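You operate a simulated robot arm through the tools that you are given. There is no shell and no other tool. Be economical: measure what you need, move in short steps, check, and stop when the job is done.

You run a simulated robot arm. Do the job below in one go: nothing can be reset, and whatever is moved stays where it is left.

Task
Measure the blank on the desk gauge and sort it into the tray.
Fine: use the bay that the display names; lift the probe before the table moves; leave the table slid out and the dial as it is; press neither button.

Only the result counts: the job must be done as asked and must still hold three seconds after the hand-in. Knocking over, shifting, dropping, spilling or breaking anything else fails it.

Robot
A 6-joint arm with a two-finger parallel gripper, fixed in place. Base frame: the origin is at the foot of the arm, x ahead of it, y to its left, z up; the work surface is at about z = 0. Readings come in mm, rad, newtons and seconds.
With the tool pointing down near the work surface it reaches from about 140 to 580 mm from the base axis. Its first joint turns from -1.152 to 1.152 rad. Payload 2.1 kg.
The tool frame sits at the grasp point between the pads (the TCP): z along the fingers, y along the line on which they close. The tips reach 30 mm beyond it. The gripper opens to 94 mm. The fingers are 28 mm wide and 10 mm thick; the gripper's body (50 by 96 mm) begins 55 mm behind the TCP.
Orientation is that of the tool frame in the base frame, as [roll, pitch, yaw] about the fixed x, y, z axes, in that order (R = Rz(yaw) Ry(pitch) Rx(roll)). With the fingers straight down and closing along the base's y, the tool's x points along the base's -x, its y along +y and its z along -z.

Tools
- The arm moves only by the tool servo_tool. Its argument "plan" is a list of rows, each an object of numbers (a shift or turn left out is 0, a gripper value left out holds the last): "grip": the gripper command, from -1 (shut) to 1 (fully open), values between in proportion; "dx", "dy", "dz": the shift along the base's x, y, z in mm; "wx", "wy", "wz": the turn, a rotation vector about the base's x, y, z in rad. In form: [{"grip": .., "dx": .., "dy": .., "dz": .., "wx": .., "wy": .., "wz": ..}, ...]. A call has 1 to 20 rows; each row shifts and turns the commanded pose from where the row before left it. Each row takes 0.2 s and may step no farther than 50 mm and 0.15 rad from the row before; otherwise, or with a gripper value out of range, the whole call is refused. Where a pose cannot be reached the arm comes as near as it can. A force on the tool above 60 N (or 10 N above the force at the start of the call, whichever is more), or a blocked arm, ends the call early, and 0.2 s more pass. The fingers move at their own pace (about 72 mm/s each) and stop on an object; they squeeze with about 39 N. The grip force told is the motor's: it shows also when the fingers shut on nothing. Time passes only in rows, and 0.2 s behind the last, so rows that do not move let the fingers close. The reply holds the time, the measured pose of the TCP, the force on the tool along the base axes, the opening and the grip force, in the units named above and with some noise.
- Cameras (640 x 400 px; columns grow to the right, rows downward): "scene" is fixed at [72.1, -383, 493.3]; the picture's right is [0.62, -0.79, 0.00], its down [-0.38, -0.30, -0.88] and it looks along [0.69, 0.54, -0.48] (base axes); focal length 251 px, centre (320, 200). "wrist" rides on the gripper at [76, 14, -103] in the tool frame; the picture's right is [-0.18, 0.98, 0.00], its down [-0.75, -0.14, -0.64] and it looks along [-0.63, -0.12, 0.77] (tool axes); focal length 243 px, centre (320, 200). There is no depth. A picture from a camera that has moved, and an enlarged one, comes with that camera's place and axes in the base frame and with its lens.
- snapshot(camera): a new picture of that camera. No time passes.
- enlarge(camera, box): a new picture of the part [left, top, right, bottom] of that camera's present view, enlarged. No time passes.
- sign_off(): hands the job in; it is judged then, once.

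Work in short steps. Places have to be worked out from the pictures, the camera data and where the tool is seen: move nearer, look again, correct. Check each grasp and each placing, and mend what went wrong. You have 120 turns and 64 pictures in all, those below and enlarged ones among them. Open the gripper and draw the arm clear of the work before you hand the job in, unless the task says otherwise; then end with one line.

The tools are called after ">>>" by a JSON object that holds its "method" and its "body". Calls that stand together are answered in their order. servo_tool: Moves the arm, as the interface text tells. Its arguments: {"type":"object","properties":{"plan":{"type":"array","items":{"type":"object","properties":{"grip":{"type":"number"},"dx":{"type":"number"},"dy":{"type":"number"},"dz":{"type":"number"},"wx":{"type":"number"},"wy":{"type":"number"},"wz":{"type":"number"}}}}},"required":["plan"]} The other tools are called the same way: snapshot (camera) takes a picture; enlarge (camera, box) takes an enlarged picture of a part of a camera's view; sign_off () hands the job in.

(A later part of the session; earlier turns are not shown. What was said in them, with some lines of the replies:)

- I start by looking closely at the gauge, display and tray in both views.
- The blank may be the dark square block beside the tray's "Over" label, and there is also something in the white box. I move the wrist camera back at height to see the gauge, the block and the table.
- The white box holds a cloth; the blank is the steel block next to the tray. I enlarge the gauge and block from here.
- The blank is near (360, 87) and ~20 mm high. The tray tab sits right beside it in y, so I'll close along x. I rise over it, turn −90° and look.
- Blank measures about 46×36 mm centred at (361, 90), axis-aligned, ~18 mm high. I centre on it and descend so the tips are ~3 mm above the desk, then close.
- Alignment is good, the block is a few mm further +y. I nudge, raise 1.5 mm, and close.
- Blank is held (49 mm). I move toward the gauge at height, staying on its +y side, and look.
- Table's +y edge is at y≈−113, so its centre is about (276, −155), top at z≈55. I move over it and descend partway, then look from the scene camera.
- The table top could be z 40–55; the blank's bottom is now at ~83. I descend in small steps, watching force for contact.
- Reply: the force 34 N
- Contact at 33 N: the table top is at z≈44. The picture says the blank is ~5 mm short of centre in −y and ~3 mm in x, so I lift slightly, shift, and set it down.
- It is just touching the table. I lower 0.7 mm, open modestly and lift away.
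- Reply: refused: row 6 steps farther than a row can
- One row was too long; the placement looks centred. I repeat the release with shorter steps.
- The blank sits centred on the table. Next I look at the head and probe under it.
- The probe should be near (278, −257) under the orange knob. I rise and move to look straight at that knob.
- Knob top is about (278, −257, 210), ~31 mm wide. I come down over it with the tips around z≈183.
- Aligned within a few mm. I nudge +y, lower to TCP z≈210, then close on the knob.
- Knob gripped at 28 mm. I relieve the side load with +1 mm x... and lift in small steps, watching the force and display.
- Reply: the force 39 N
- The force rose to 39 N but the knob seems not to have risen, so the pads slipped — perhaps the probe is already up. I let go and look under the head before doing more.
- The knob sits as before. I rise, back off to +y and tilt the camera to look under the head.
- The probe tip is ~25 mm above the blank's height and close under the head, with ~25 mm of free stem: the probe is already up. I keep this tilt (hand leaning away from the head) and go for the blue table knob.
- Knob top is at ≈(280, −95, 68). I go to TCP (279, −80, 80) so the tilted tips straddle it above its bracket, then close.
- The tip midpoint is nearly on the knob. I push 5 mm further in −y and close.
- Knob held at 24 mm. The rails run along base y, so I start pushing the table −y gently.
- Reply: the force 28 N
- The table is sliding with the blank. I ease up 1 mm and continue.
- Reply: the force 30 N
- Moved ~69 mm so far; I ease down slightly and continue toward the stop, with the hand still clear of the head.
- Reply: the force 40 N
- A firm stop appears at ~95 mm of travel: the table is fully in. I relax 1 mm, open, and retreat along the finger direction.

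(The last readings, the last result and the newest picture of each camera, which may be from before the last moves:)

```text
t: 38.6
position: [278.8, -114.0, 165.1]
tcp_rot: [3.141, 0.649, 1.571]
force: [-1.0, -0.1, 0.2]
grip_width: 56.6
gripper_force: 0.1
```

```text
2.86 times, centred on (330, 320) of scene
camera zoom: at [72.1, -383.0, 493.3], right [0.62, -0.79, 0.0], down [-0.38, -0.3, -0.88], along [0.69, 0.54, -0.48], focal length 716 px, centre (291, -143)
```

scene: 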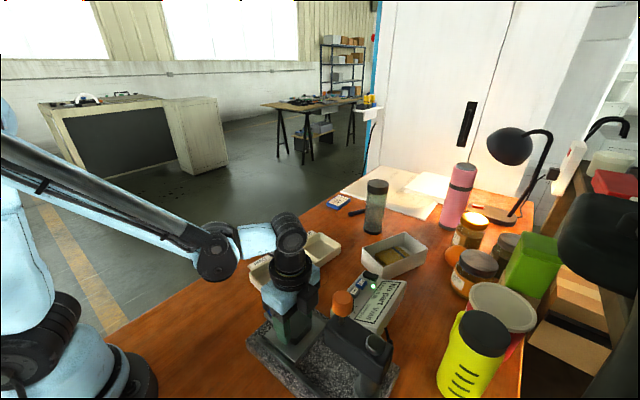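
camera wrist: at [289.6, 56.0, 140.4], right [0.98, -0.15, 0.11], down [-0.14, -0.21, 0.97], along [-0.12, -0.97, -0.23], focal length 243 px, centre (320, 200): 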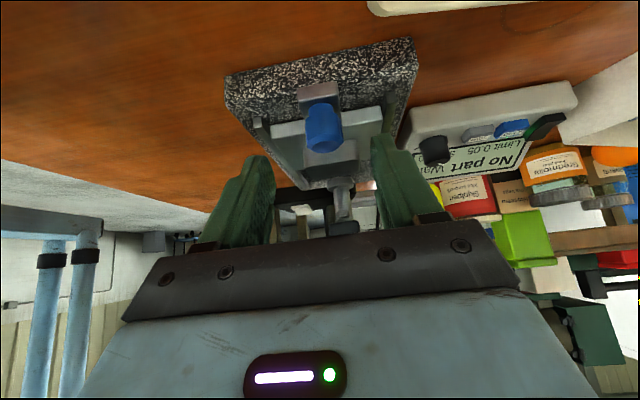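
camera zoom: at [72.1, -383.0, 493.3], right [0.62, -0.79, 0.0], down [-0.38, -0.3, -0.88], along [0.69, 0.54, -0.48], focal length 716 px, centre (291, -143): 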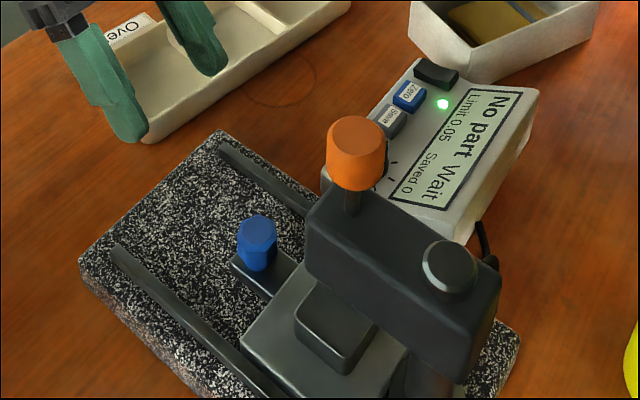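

Table in, blank under the head. Now I raise, straighten the hand and go over the orange knob.

>>> {"method": "servo_tool", "body": {"plan": [{"dz": 45, "wx": 0.15}, {"dz": 45, "wx": 0.15}, {"dz": 45, "wx": 0.15}, {"dy": -40, "wx": 0.15}, {"dy": -40, "wx": 0.05}, {"dy": -40}, {"dy": -22}, {"dz": -40}, {}]}}

```text
t: 40.6
position: [281.1, -255.0, 262.8]
tcp_rot: [-3.141, -0.001, 1.571]
force: [0.1, 0.6, -0.5]
grip_width: 56.3
gripper_force: 0.1
```

>>> {"method": "servo_tool", "body": {"plan": [{"dz": -20}, {"dz": -12}, {"dz": -8}, {}, {"grip": -1}, {"grip": -1}, {"grip": -1}, {}]}}

```text
t: 42.4
position: [280.0, -255.2, 222.5]
tcp_rot: [-3.141, -0.001, 1.57]
force: [-5.6, 1.3, -2.0]
grip_width: 27.8
gripper_force: 45.1
```

Knob gripped at TCP z≈222. I lower in small steps, watching the force.

>>> {"method": "servo_tool", "body": {"plan": [{"dz": -3}, {"dz": -3}, {"dz": -3}, {}]}}

>>> {"method": "enlarge", "body": {"camera": "scene", "box": [280, 240, 420, 380]}}

```text
t: 43.4
position: [279.9, -254.7, 213.1]
tcp_rot: [3.14, 0.0, 1.57]
force: [5.3, -0.7, -1.4]
grip_width: 27.8
gripper_force: 44.7
```

```text
2.86 times, centred on (350, 310) of scene
camera zoom: at [72.1, -383.0, 493.3], right [0.62, -0.79, 0.0], down [-0.38, -0.3, -0.88], along [0.69, 0.54, -0.48], focal length 716 px, centre (234, -114)
```

zoom: 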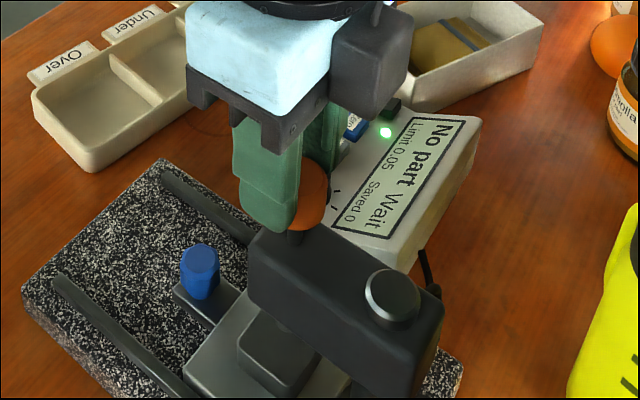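

The knob lowers freely. I continue until contact.

>>> {"method": "servo_tool", "body": {"plan": [{"dz": -2}, {"dz": -2}, {"dz": -2}, {}]}}

>>> {"method": "enlarge", "body": {"camera": "scene", "box": [280, 240, 420, 380]}}

```text
t: 44.4
position: [279.8, -255.5, 208.1]
tcp_rot: [-3.138, 0.001, 1.57]
force: [-2.4, -0.9, -1.0]
grip_width: 27.9
gripper_force: 45.0
```

```text
2.86 times, centred on (350, 310) of scene
camera zoom: at [72.1, -383.0, 493.3], right [0.62, -0.79, 0.0], down [-0.38, -0.3, -0.88], along [0.69, 0.54, -0.48], focal length 716 px, centre (234, -114)
```

zoom: 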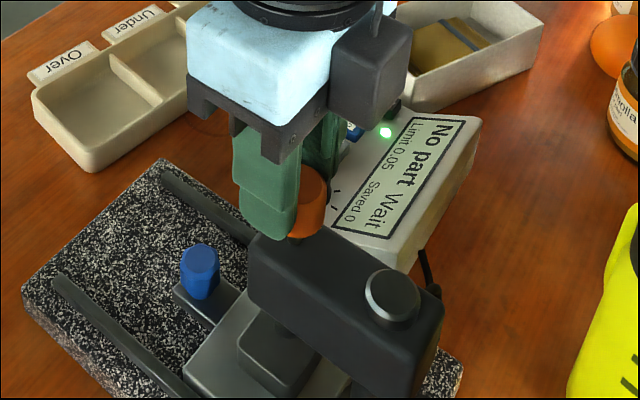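

>>> {"method": "servo_tool", "body": {"plan": [{"dz": -1.5}, {"dz": -1.5}, {"dz": -1}, {}]}}

>>> {"method": "servo_tool", "body": {"plan": [{"dz": -1}, {"dz": -1}, {"dz": -1}, {}]}}

>>> {"method": "enlarge", "body": {"camera": "scene", "box": [280, 240, 420, 380]}}

```text
t: 45.4
position: [280.4, -256.1, 204.8]
tcp_rot: [3.14, 0.001, 1.572]
force: [-11.1, -0.4, -1.1]
grip_width: 27.8
gripper_force: 44.8
```

```text
t: 46.4
position: [280.0, -256.0, 200.6]
tcp_rot: [3.141, -0.004, 1.572]
force: [-3.3, 5.5, -0.4]
grip_width: 27.8
gripper_force: 45.1
```

```text
2.86 times, centred on (350, 310) of scene
camera zoom: at [72.1, -383.0, 493.3], right [0.62, -0.79, 0.0], down [-0.38, -0.3, -0.88], along [0.69, 0.54, -0.48], focal length 716 px, centre (234, -114)
```

zoom: 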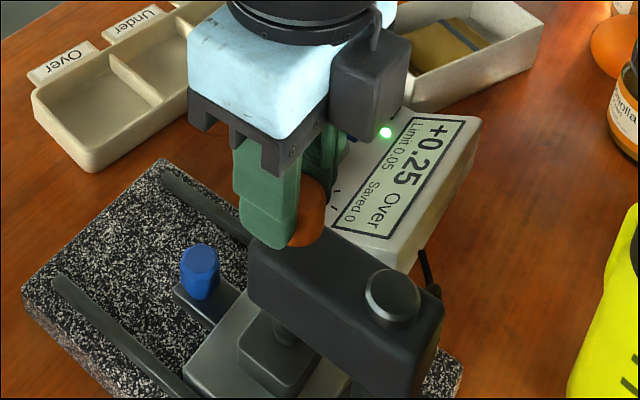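

The display reads +0.25 Over. I make sure it's settled by easing down slightly and waiting.

>>> {"method": "servo_tool", "body": {"plan": [{"dz": -0.7}, {}, {}, {}]}}

>>> {"method": "enlarge", "body": {"camera": "scene", "box": [280, 240, 420, 380]}}

```text
t: 47.4
position: [278.9, -255.3, 200.6]
tcp_rot: [-3.14, 0.0, 1.571]
force: [-9.1, 6.4, 14.0]
grip_width: 27.8
gripper_force: 45.4
```

```text
2.86 times, centred on (350, 310) of scene
camera zoom: at [72.0, -383.0, 493.3], right [0.62, -0.79, 0.0], down [-0.38, -0.3, -0.88], along [0.69, 0.54, -0.48], focal length 716 px, centre (234, -114)
```

zoom: 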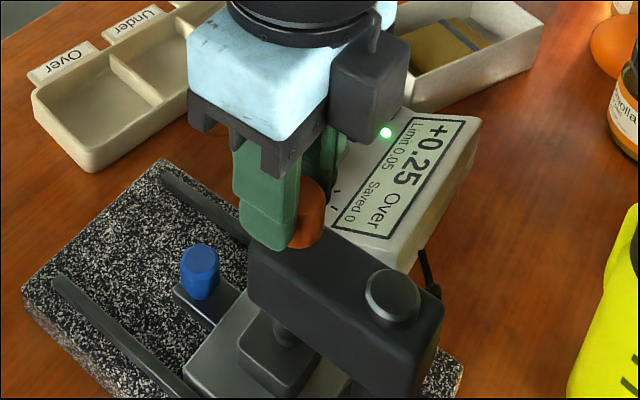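

Stable: +0.25, Over. I lift the probe back to its top position (~22 mm).

>>> {"method": "servo_tool", "body": {"plan": [{"dz": 3}, {"dz": 4}, {"dz": 4}, {"dz": 4}, {"dz": 4}, {"dz": 3}, {"dz": 2}, {}]}}

>>> {"method": "servo_tool", "body": {"plan": [{"dz": -0.7}, {"grip": 0.2}, {"grip": 0.2}, {"dz": 10}, {"dz": 40}, {"dz": 40}, {}]}}

>>> {"method": "enlarge", "body": {"camera": "scene", "box": [260, 250, 400, 390]}}

```text
t: 49.2
position: [279.6, -255.4, 223.4]
tcp_rot: [-3.14, 0.002, 1.569]
force: [-16.3, -4.7, -38.7]
grip_width: 27.9
gripper_force: 45.1
```

```text
t: 50.8
position: [277.7, -258.4, 313.0]
tcp_rot: [-3.141, -0.001, 1.571]
force: [-0.5, -0.1, -0.8]
grip_width: 56.5
gripper_force: 0.1
```

```text
2.86 times, centred on (330, 320) of scene
camera zoom: at [72.1, -383.0, 493.3], right [0.62, -0.79, 0.0], down [-0.38, -0.3, -0.88], along [0.69, 0.54, -0.48], focal length 716 px, centre (291, -143)
```

zoom: 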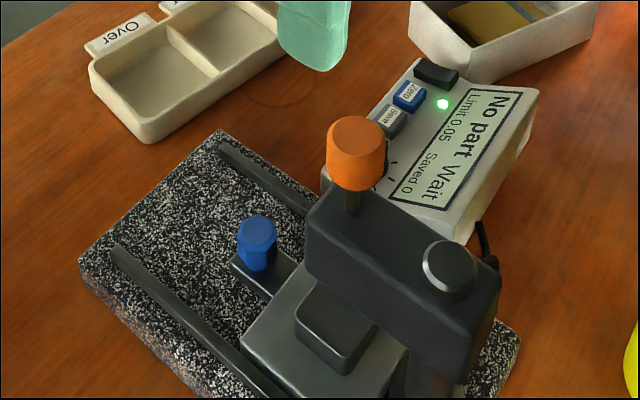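

The probe is up and stays, and the display is back to "No part". I return to the blue knob by the reverse path.

>>> {"method": "servo_tool", "body": {"plan": [{"dx": 1.5, "dy": 40}, {"dy": 40, "wx": -0.15}, {"dy": 40, "wx": -0.15}, {"dy": 23, "wx": -0.15}, {"dz": -45, "wx": -0.15}, {"dz": -45, "wx": -0.05}, {"dz": -45}, {"dz": -12}, {}]}}

```text
t: 52.8
position: [281.2, -113.4, 166.3]
tcp_rot: [-3.141, 0.649, 1.572]
force: [-0.5, 0.5, 0.8]
grip_width: 56.4
gripper_force: 0.0
```

>>> {"method": "servo_tool", "body": {"plan": [{"dy": -24, "dz": -32}, {"dy": -24, "dz": -32}, {"dy": -16, "dz": -22}, {}]}}

>>> {"method": "enlarge", "body": {"camera": "scene", "box": [260, 250, 400, 390]}}

```text
t: 53.8
position: [278.7, -174.9, 80.0]
tcp_rot: [-3.141, 0.65, 1.572]
force: [-0.2, 0.6, -0.2]
grip_width: 56.4
gripper_force: 0.1
```

```text
2.86 times, centred on (330, 320) of scene
camera zoom: at [72.1, -383.0, 493.3], right [0.62, -0.79, 0.0], down [-0.38, -0.3, -0.88], along [0.69, 0.54, -0.48], focal length 716 px, centre (291, -143)
```

zoom: 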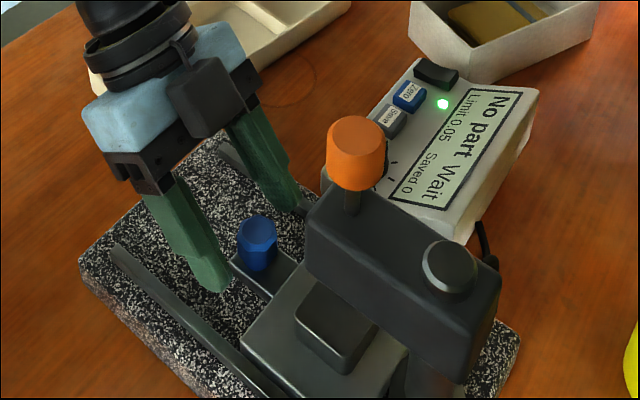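

Straddling well. I close on the knob and pull the table out gently.

>>> {"method": "servo_tool", "body": {"plan": [{"dy": -2, "dz": -0.7}, {}, {"grip": -1}, {"grip": -1}, {"grip": -1}, {"grip": -1}]}}

>>> {"method": "servo_tool", "body": {"plan": [{"dy": 2}, {"dy": 4}, {"dy": 5}, {"dy": 5}, {"dy": 5}, {"dy": 5}, {}]}}

```text
t: 55.2
position: [280.3, -176.3, 78.9]
tcp_rot: [3.139, 0.65, 1.572]
force: [12.1, -0.7, -5.6]
grip_width: 24.6
gripper_force: 44.7
```

```text
t: 56.8
position: [280.3, -151.9, 79.3]
tcp_rot: [-3.14, 0.646, 1.572]
force: [-3.7, -0.1, -20.2]
grip_width: 24.4
gripper_force: 45.3
```

>>> {"method": "servo_tool", "body": {"plan": [{"dz": -0.5}, {"dy": 5}, {"dy": 5}, {"dy": 5}, {"dy": 5}, {"dy": 5}, {"dy": 5}, {"dy": 5}, {}]}}

>>> {"method": "servo_tool", "body": {"plan": [{"dy": 5}, {"dy": 5}, {"dy": 5}, {"dy": 4}, {"dy": 3}, {}]}}

>>> {"method": "enlarge", "body": {"camera": "scene", "box": [240, 250, 380, 390]}}

```text
t: 58.8
position: [279.6, -115.7, 78.9]
tcp_rot: [-3.136, 0.648, 1.571]
force: [-19.8, -0.8, -6.0]
grip_width: 24.4
gripper_force: 44.9
```

```text
t: 60.2
position: [280.1, -95.8, 79.0]
tcp_rot: [-3.136, 0.652, 1.57]
force: [-26.7, 0.0, 2.4]
grip_width: 24.4
gripper_force: 44.5
```

```text
2.86 times, centred on (310, 320) of scene
camera zoom: at [72.1, -383.0, 493.3], right [0.62, -0.79, 0.0], down [-0.38, -0.3, -0.88], along [0.69, 0.54, -0.48], focal length 716 px, centre (349, -143)
```

zoom: 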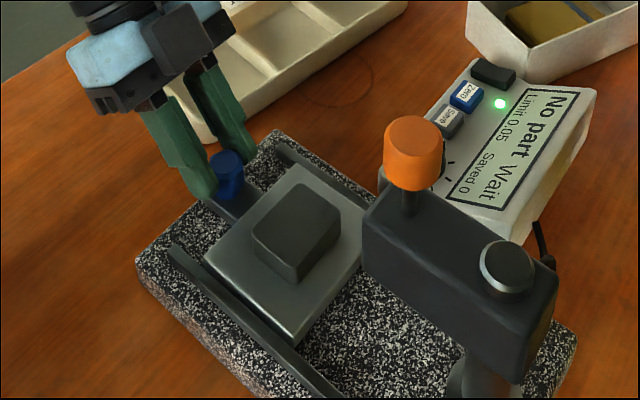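

Nearly out. A side load of −27 N is building in x; I relieve it by −0.8 mm and go on to the outer stop.

>>> {"method": "servo_tool", "body": {"plan": [{"dx": -0.8}, {"dy": 3}, {"dy": 3}, {"dy": 2}, {}]}}

>>> {"method": "servo_tool", "body": {"plan": [{"dy": 1.5}, {"dy": 1.5}, {"dy": 1.5}, {}]}}

```text
t: 61.4
position: [280.4, -87.9, 78.5]
tcp_rot: [-3.137, 0.651, 1.57]
force: [-19.1, 2.6, 7.0]
grip_width: 24.4
gripper_force: 44.8
```

```text
t: 62.4
position: [281.2, -83.6, 78.6]
tcp_rot: [-3.138, 0.652, 1.569]
force: [-20.1, 3.2, 21.1]
grip_width: 24.7
gripper_force: 44.7
```

>>> {"method": "servo_tool", "body": {"plan": [{"dy": 1.2}, {"dy": 1.2}, {}]}}

>>> {"method": "enlarge", "body": {"camera": "scene", "box": [240, 260, 410, 400]}}

```text
t: 63.2
position: [279.5, -80.8, 78.8]
tcp_rot: [-3.141, 0.652, 1.568]
force: [-13.5, -23.0, 7.8]
grip_width: 24.4
gripper_force: 45.2
```

```text
2.86 times, centred on (325, 330) of scene
camera zoom: at [72.1, -383.0, 493.3], right [0.62, -0.79, 0.0], down [-0.38, -0.3, -0.88], along [0.69, 0.54, -0.48], focal length 716 px, centre (306, -171)
```

zoom: 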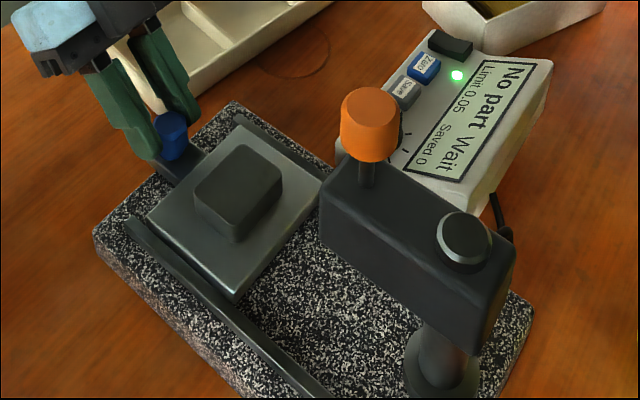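

The outer stop is reached (−23 N) and the table is back where it started. I relax, open, retreat and straighten above the blank.

>>> {"method": "servo_tool", "body": {"plan": [{"dy": -0.6, "dx": -0.5}, {"grip": 0.2}, {"grip": 0.2}, {}, {"dy": 18, "dz": 24}, {"dy": 20, "dz": 30}, {"dz": 40, "wx": 0.15}, {"dz": 40, "wx": 0.15}, {"wx": 0.15, "dy": -20}, {"wx": 0.15, "dy": -40}, {"wx": 0.05, "dy": -40, "grip": 0.5}, {"dy": -16}, {}]}}

>>> {"method": "enlarge", "body": {"camera": "scene", "box": [240, 260, 410, 400]}}

>>> {"method": "snapshot", "body": {"camera": "wrist"}}

```text
t: 66.0
position: [279.2, -161.7, 210.9]
tcp_rot: [3.141, 0.0, 1.57]
force: [0.1, 1.0, -0.9]
grip_width: 70.3
gripper_force: 0.1
```

```text
2.86 times, centred on (325, 330) of scene
camera zoom: at [72.1, -383.0, 493.3], right [0.62, -0.79, 0.0], down [-0.38, -0.3, -0.88], along [0.69, 0.54, -0.48], focal length 716 px, centre (306, -171)
```

zoom: 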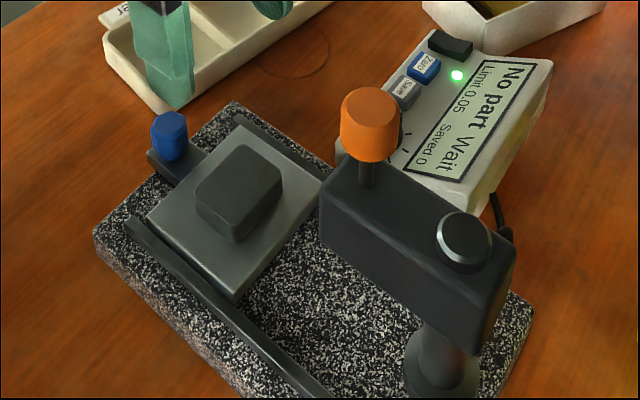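

```text
8 pictures are left
camera wrist: at [291.9, -84.2, 312.0], right [0.98, -0.18, 0.0], down [-0.14, -0.75, 0.64], along [-0.12, -0.63, -0.77], focal length 243 px, centre (320, 200)
```

wrist: 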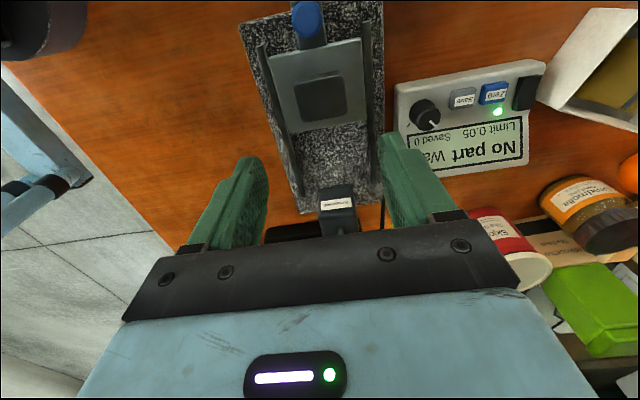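

The blank is where I left it. I descend, grip it and lift.

>>> {"method": "servo_tool", "body": {"plan": [{"dx": -0.5, "dz": -45, "dy": 0.5}, {"dz": -45}, {"dz": -25}, {"dz": -12}, {"dz": -5.5}, {}, {"grip": -1}, {"grip": -1}, {"grip": -1}, {"grip": -1}]}}

>>> {"method": "servo_tool", "body": {"plan": [{"dz": 10}, {"dz": 30}, {"dz": 40, "dy": 20}, {"dz": 40, "dy": 20}, {"dy": 40}, {}]}}

```text
t: 68.2
position: [278.5, -158.8, 77.5]
tcp_rot: [3.141, 0.0, 1.57]
force: [1.4, 0.6, -1.0]
grip_width: 49.5
gripper_force: 39.5
```

```text
t: 69.6
position: [277.1, -80.1, 200.7]
tcp_rot: [-3.141, 0.001, 1.57]
force: [-0.4, -1.8, -3.2]
grip_width: 49.5
gripper_force: 38.7
```

Blank held (49.5 mm, ~3 N weight). I move above the Over bay (≈(360, −1)), turning back +90° so the fingers close along the wider y side.

>>> {"method": "servo_tool", "body": {"plan": [{"dx": 10, "dy": 10, "wz": 0.15}, {"dx": 10, "dy": 10, "wz": 0.15}, {"dx": 10, "dy": 10, "wz": 0.15}, {"dx": 10, "dy": 10, "wz": 0.15}, {"dx": 10, "dy": 10, "wz": 0.15}, {"dx": 10, "dy": 10, "wz": 0.15}, {"dx": 10, "dy": 10, "wz": 0.15}, {"dx": 10, "dy": 9, "wz": 0.15}, {"wz": 0.15}, {"wz": 0.15}, {"wz": 0.0708, "dz": -40}, {"dz": -30}, {}]}}

>>> {"method": "snapshot", "body": {"camera": "wrist"}}

```text
t: 72.4
position: [360.5, 1.6, 130.4]
tcp_rot: [-3.141, 0.001, 3.141]
force: [0.0, -0.4, -2.6]
grip_width: 49.6
gripper_force: 38.5
```

```text
7 pictures are left
camera wrist: at [283.7, 16.9, 231.3], right [0.18, 0.98, 0.0], down [0.75, -0.14, 0.64], along [0.63, -0.12, -0.77], focal length 243 px, centre (320, 200)
```

wrist: 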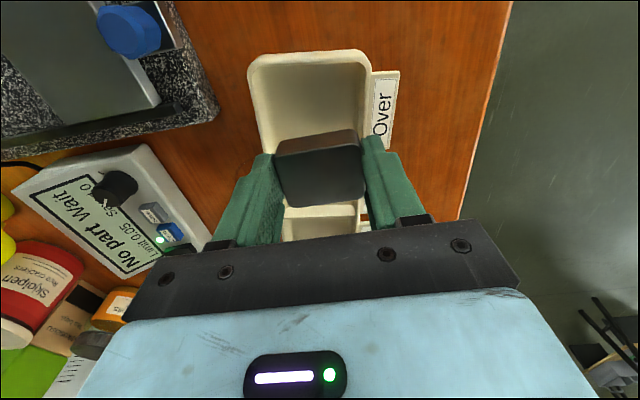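

The tray's −x rim is at x≈314 and it spans y≈±45, so the bay centre is ≈(358, 0). I lower to just above the rim and check.

>>> {"method": "servo_tool", "body": {"plan": [{"dx": -2, "dy": -0.5, "dz": -35}, {"dz": -20}, {}]}}

>>> {"method": "snapshot", "body": {"camera": "wrist"}}

>>> {"method": "enlarge", "body": {"camera": "scene", "box": [235, 220, 345, 310]}}

```text
t: 73.2
position: [358.0, 1.1, 75.4]
tcp_rot: [-3.141, 0.0, 3.141]
force: [0.9, 0.2, -2.5]
grip_width: 49.5
gripper_force: 38.7
```

```text
6 pictures are left
camera wrist: at [279.8, 16.0, 176.4], right [0.18, 0.98, 0.0], down [0.75, -0.14, 0.64], along [0.63, -0.12, -0.77], focal length 243 px, centre (320, 200)
```

wrist: 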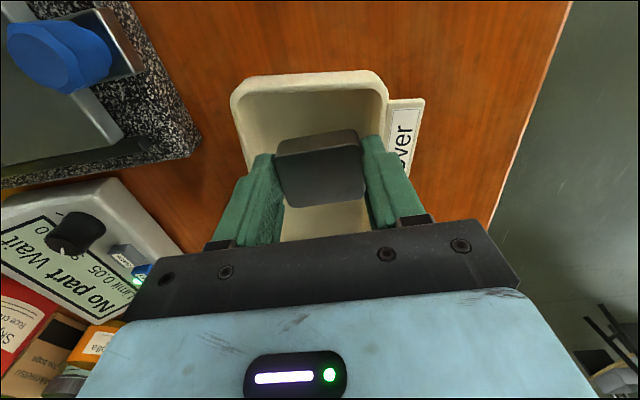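

```text
4.44 times, centred on (290, 265) of scene
camera zoom: at [72.1, -383.0, 493.3], right [0.62, -0.79, 0.0], down [-0.38, -0.3, -0.88], along [0.69, 0.54, -0.48], focal length 1114 px, centre (453, -89)
```

zoom: 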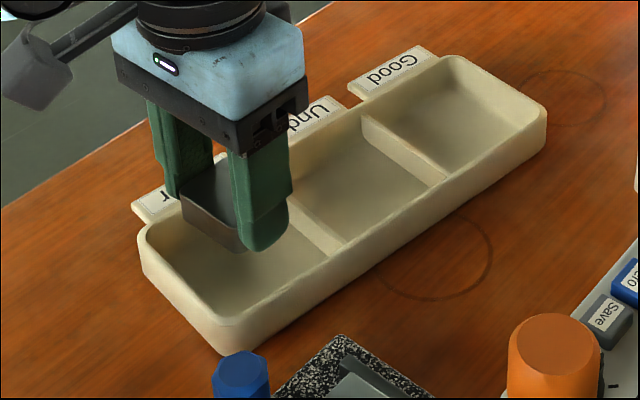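

Both views show the blank inside the Over bay outline, bay centre about y≈+2. I shift +1 mm and lower carefully.

>>> {"method": "servo_tool", "body": {"plan": [{"dy": 1, "dz": -10}, {"dz": -10}, {"dz": -8}, {"dz": -4}, {}]}}

>>> {"method": "servo_tool", "body": {"plan": [{"dz": -2}, {"dz": -2}, {}]}}

```text
t: 74.4
position: [357.2, 1.6, 43.7]
tcp_rot: [3.141, -0.001, 3.14]
force: [0.5, 0.7, -2.4]
grip_width: 49.5
gripper_force: 39.0
```

```text
t: 75.2
position: [357.9, -0.2, 39.4]
tcp_rot: [3.141, -0.001, 3.14]
force: [0.1, -0.2, -3.0]
grip_width: 49.3
gripper_force: 38.8
```

>>> {"method": "servo_tool", "body": {"plan": [{"dz": -1}, {"dz": -1}, {}]}}

>>> {"method": "servo_tool", "body": {"plan": [{"dz": -1}, {}]}}

```text
t: 76.0
position: [357.5, 0.6, 37.1]
tcp_rot: [3.142, 0.0, 3.141]
force: [-1.6, 2.4, 34.7]
grip_width: 49.3
gripper_force: 39.3
```

```text
t: 76.6
position: [357.5, 1.2, 35.6]
tcp_rot: [3.142, 0.0, 3.139]
force: [-0.7, 0.0, 34.4]
grip_width: 49.5
gripper_force: 38.9
```

The blank is on the bay floor (35 N). I ease up 1 mm, open just a little, and rise straight up.

>>> {"method": "servo_tool", "body": {"plan": [{"dz": 1.2}, {"grip": 0.14}, {"grip": 0.14}, {"grip": 0.14}, {"dz": 8}, {"dz": 20}, {"dz": 40}, {"dz": 45}, {"dz": 45}, {}]}}

>>> {"method": "snapshot", "body": {"camera": "scene"}}

>>> {"method": "snapshot", "body": {"camera": "wrist"}}

```text
t: 78.8
position: [360.5, 3.5, 194.6]
tcp_rot: [-3.14, -0.001, -3.14]
force: [0.2, -0.3, 0.7]
grip_width: 53.4
gripper_force: 0.1
```

```text
4 pictures are left
```

scene: 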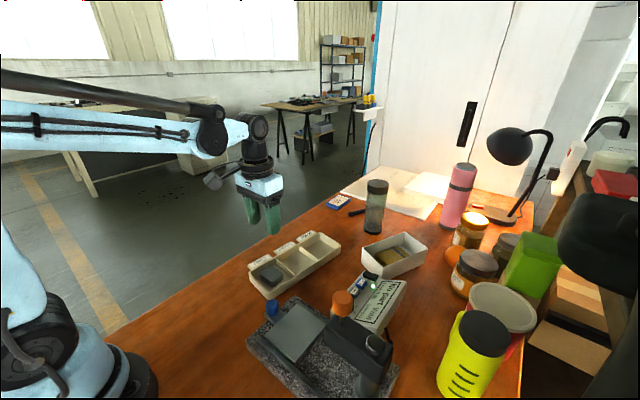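

```text
3 pictures are left
camera wrist: at [283.4, 18.7, 295.0], right [0.18, 0.98, 0.0], down [0.75, -0.14, 0.64], along [0.63, -0.12, -0.77], focal length 243 px, centre (320, 200)
```

wrist: 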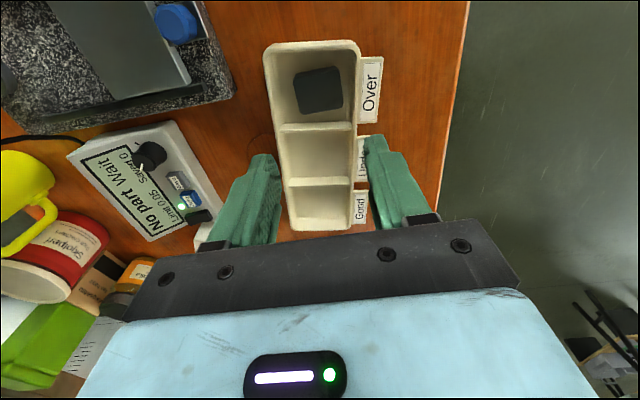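

The blank lies flat in the Over bay, the table is out, the probe is up, and the buttons and dial are untouched. I open the gripper and draw the arm up and clear.

>>> {"method": "servo_tool", "body": {"plan": [{"dz": 45, "grip": 1}, {"dz": 45}, {"dz": 45}, {"dz": 40}, {}, {}]}}

>>> {"method": "enlarge", "body": {"camera": "scene", "box": [230, 220, 430, 400]}}

```text
t: 80.2
position: [357.2, 3.1, 369.5]
tcp_rot: [-3.14, 0.001, 3.14]
force: [-1.3, 0.0, 1.4]
grip_width: 93.9
gripper_force: 0.0
```

```text
2.22 times, centred on (330, 310) of scene
camera zoom: at [72.1, -383.0, 493.3], right [0.62, -0.79, 0.0], down [-0.38, -0.3, -0.88], along [0.69, 0.54, -0.48], focal length 557 px, centre (298, -44)
```

zoom: 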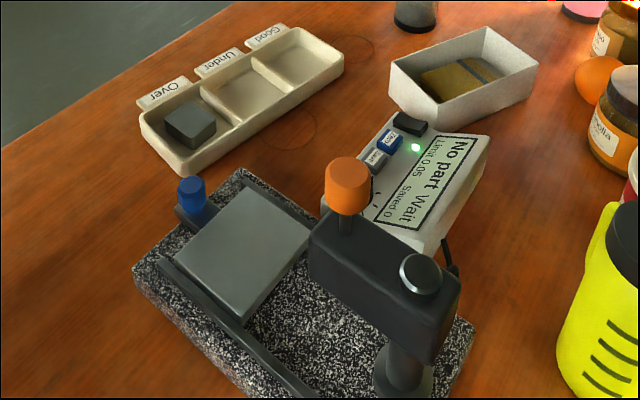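

Everything is in its required final state; I hand in.

>>> {"method": "sign_off", "body": {}}

```text
The job is handed in.
```

The blank measured +0.25 (limit 0.05), so the display named "Over", and it now lies in the Over bay; the probe is up, the table is slid out, and I touched neither the dial nor the buttons.
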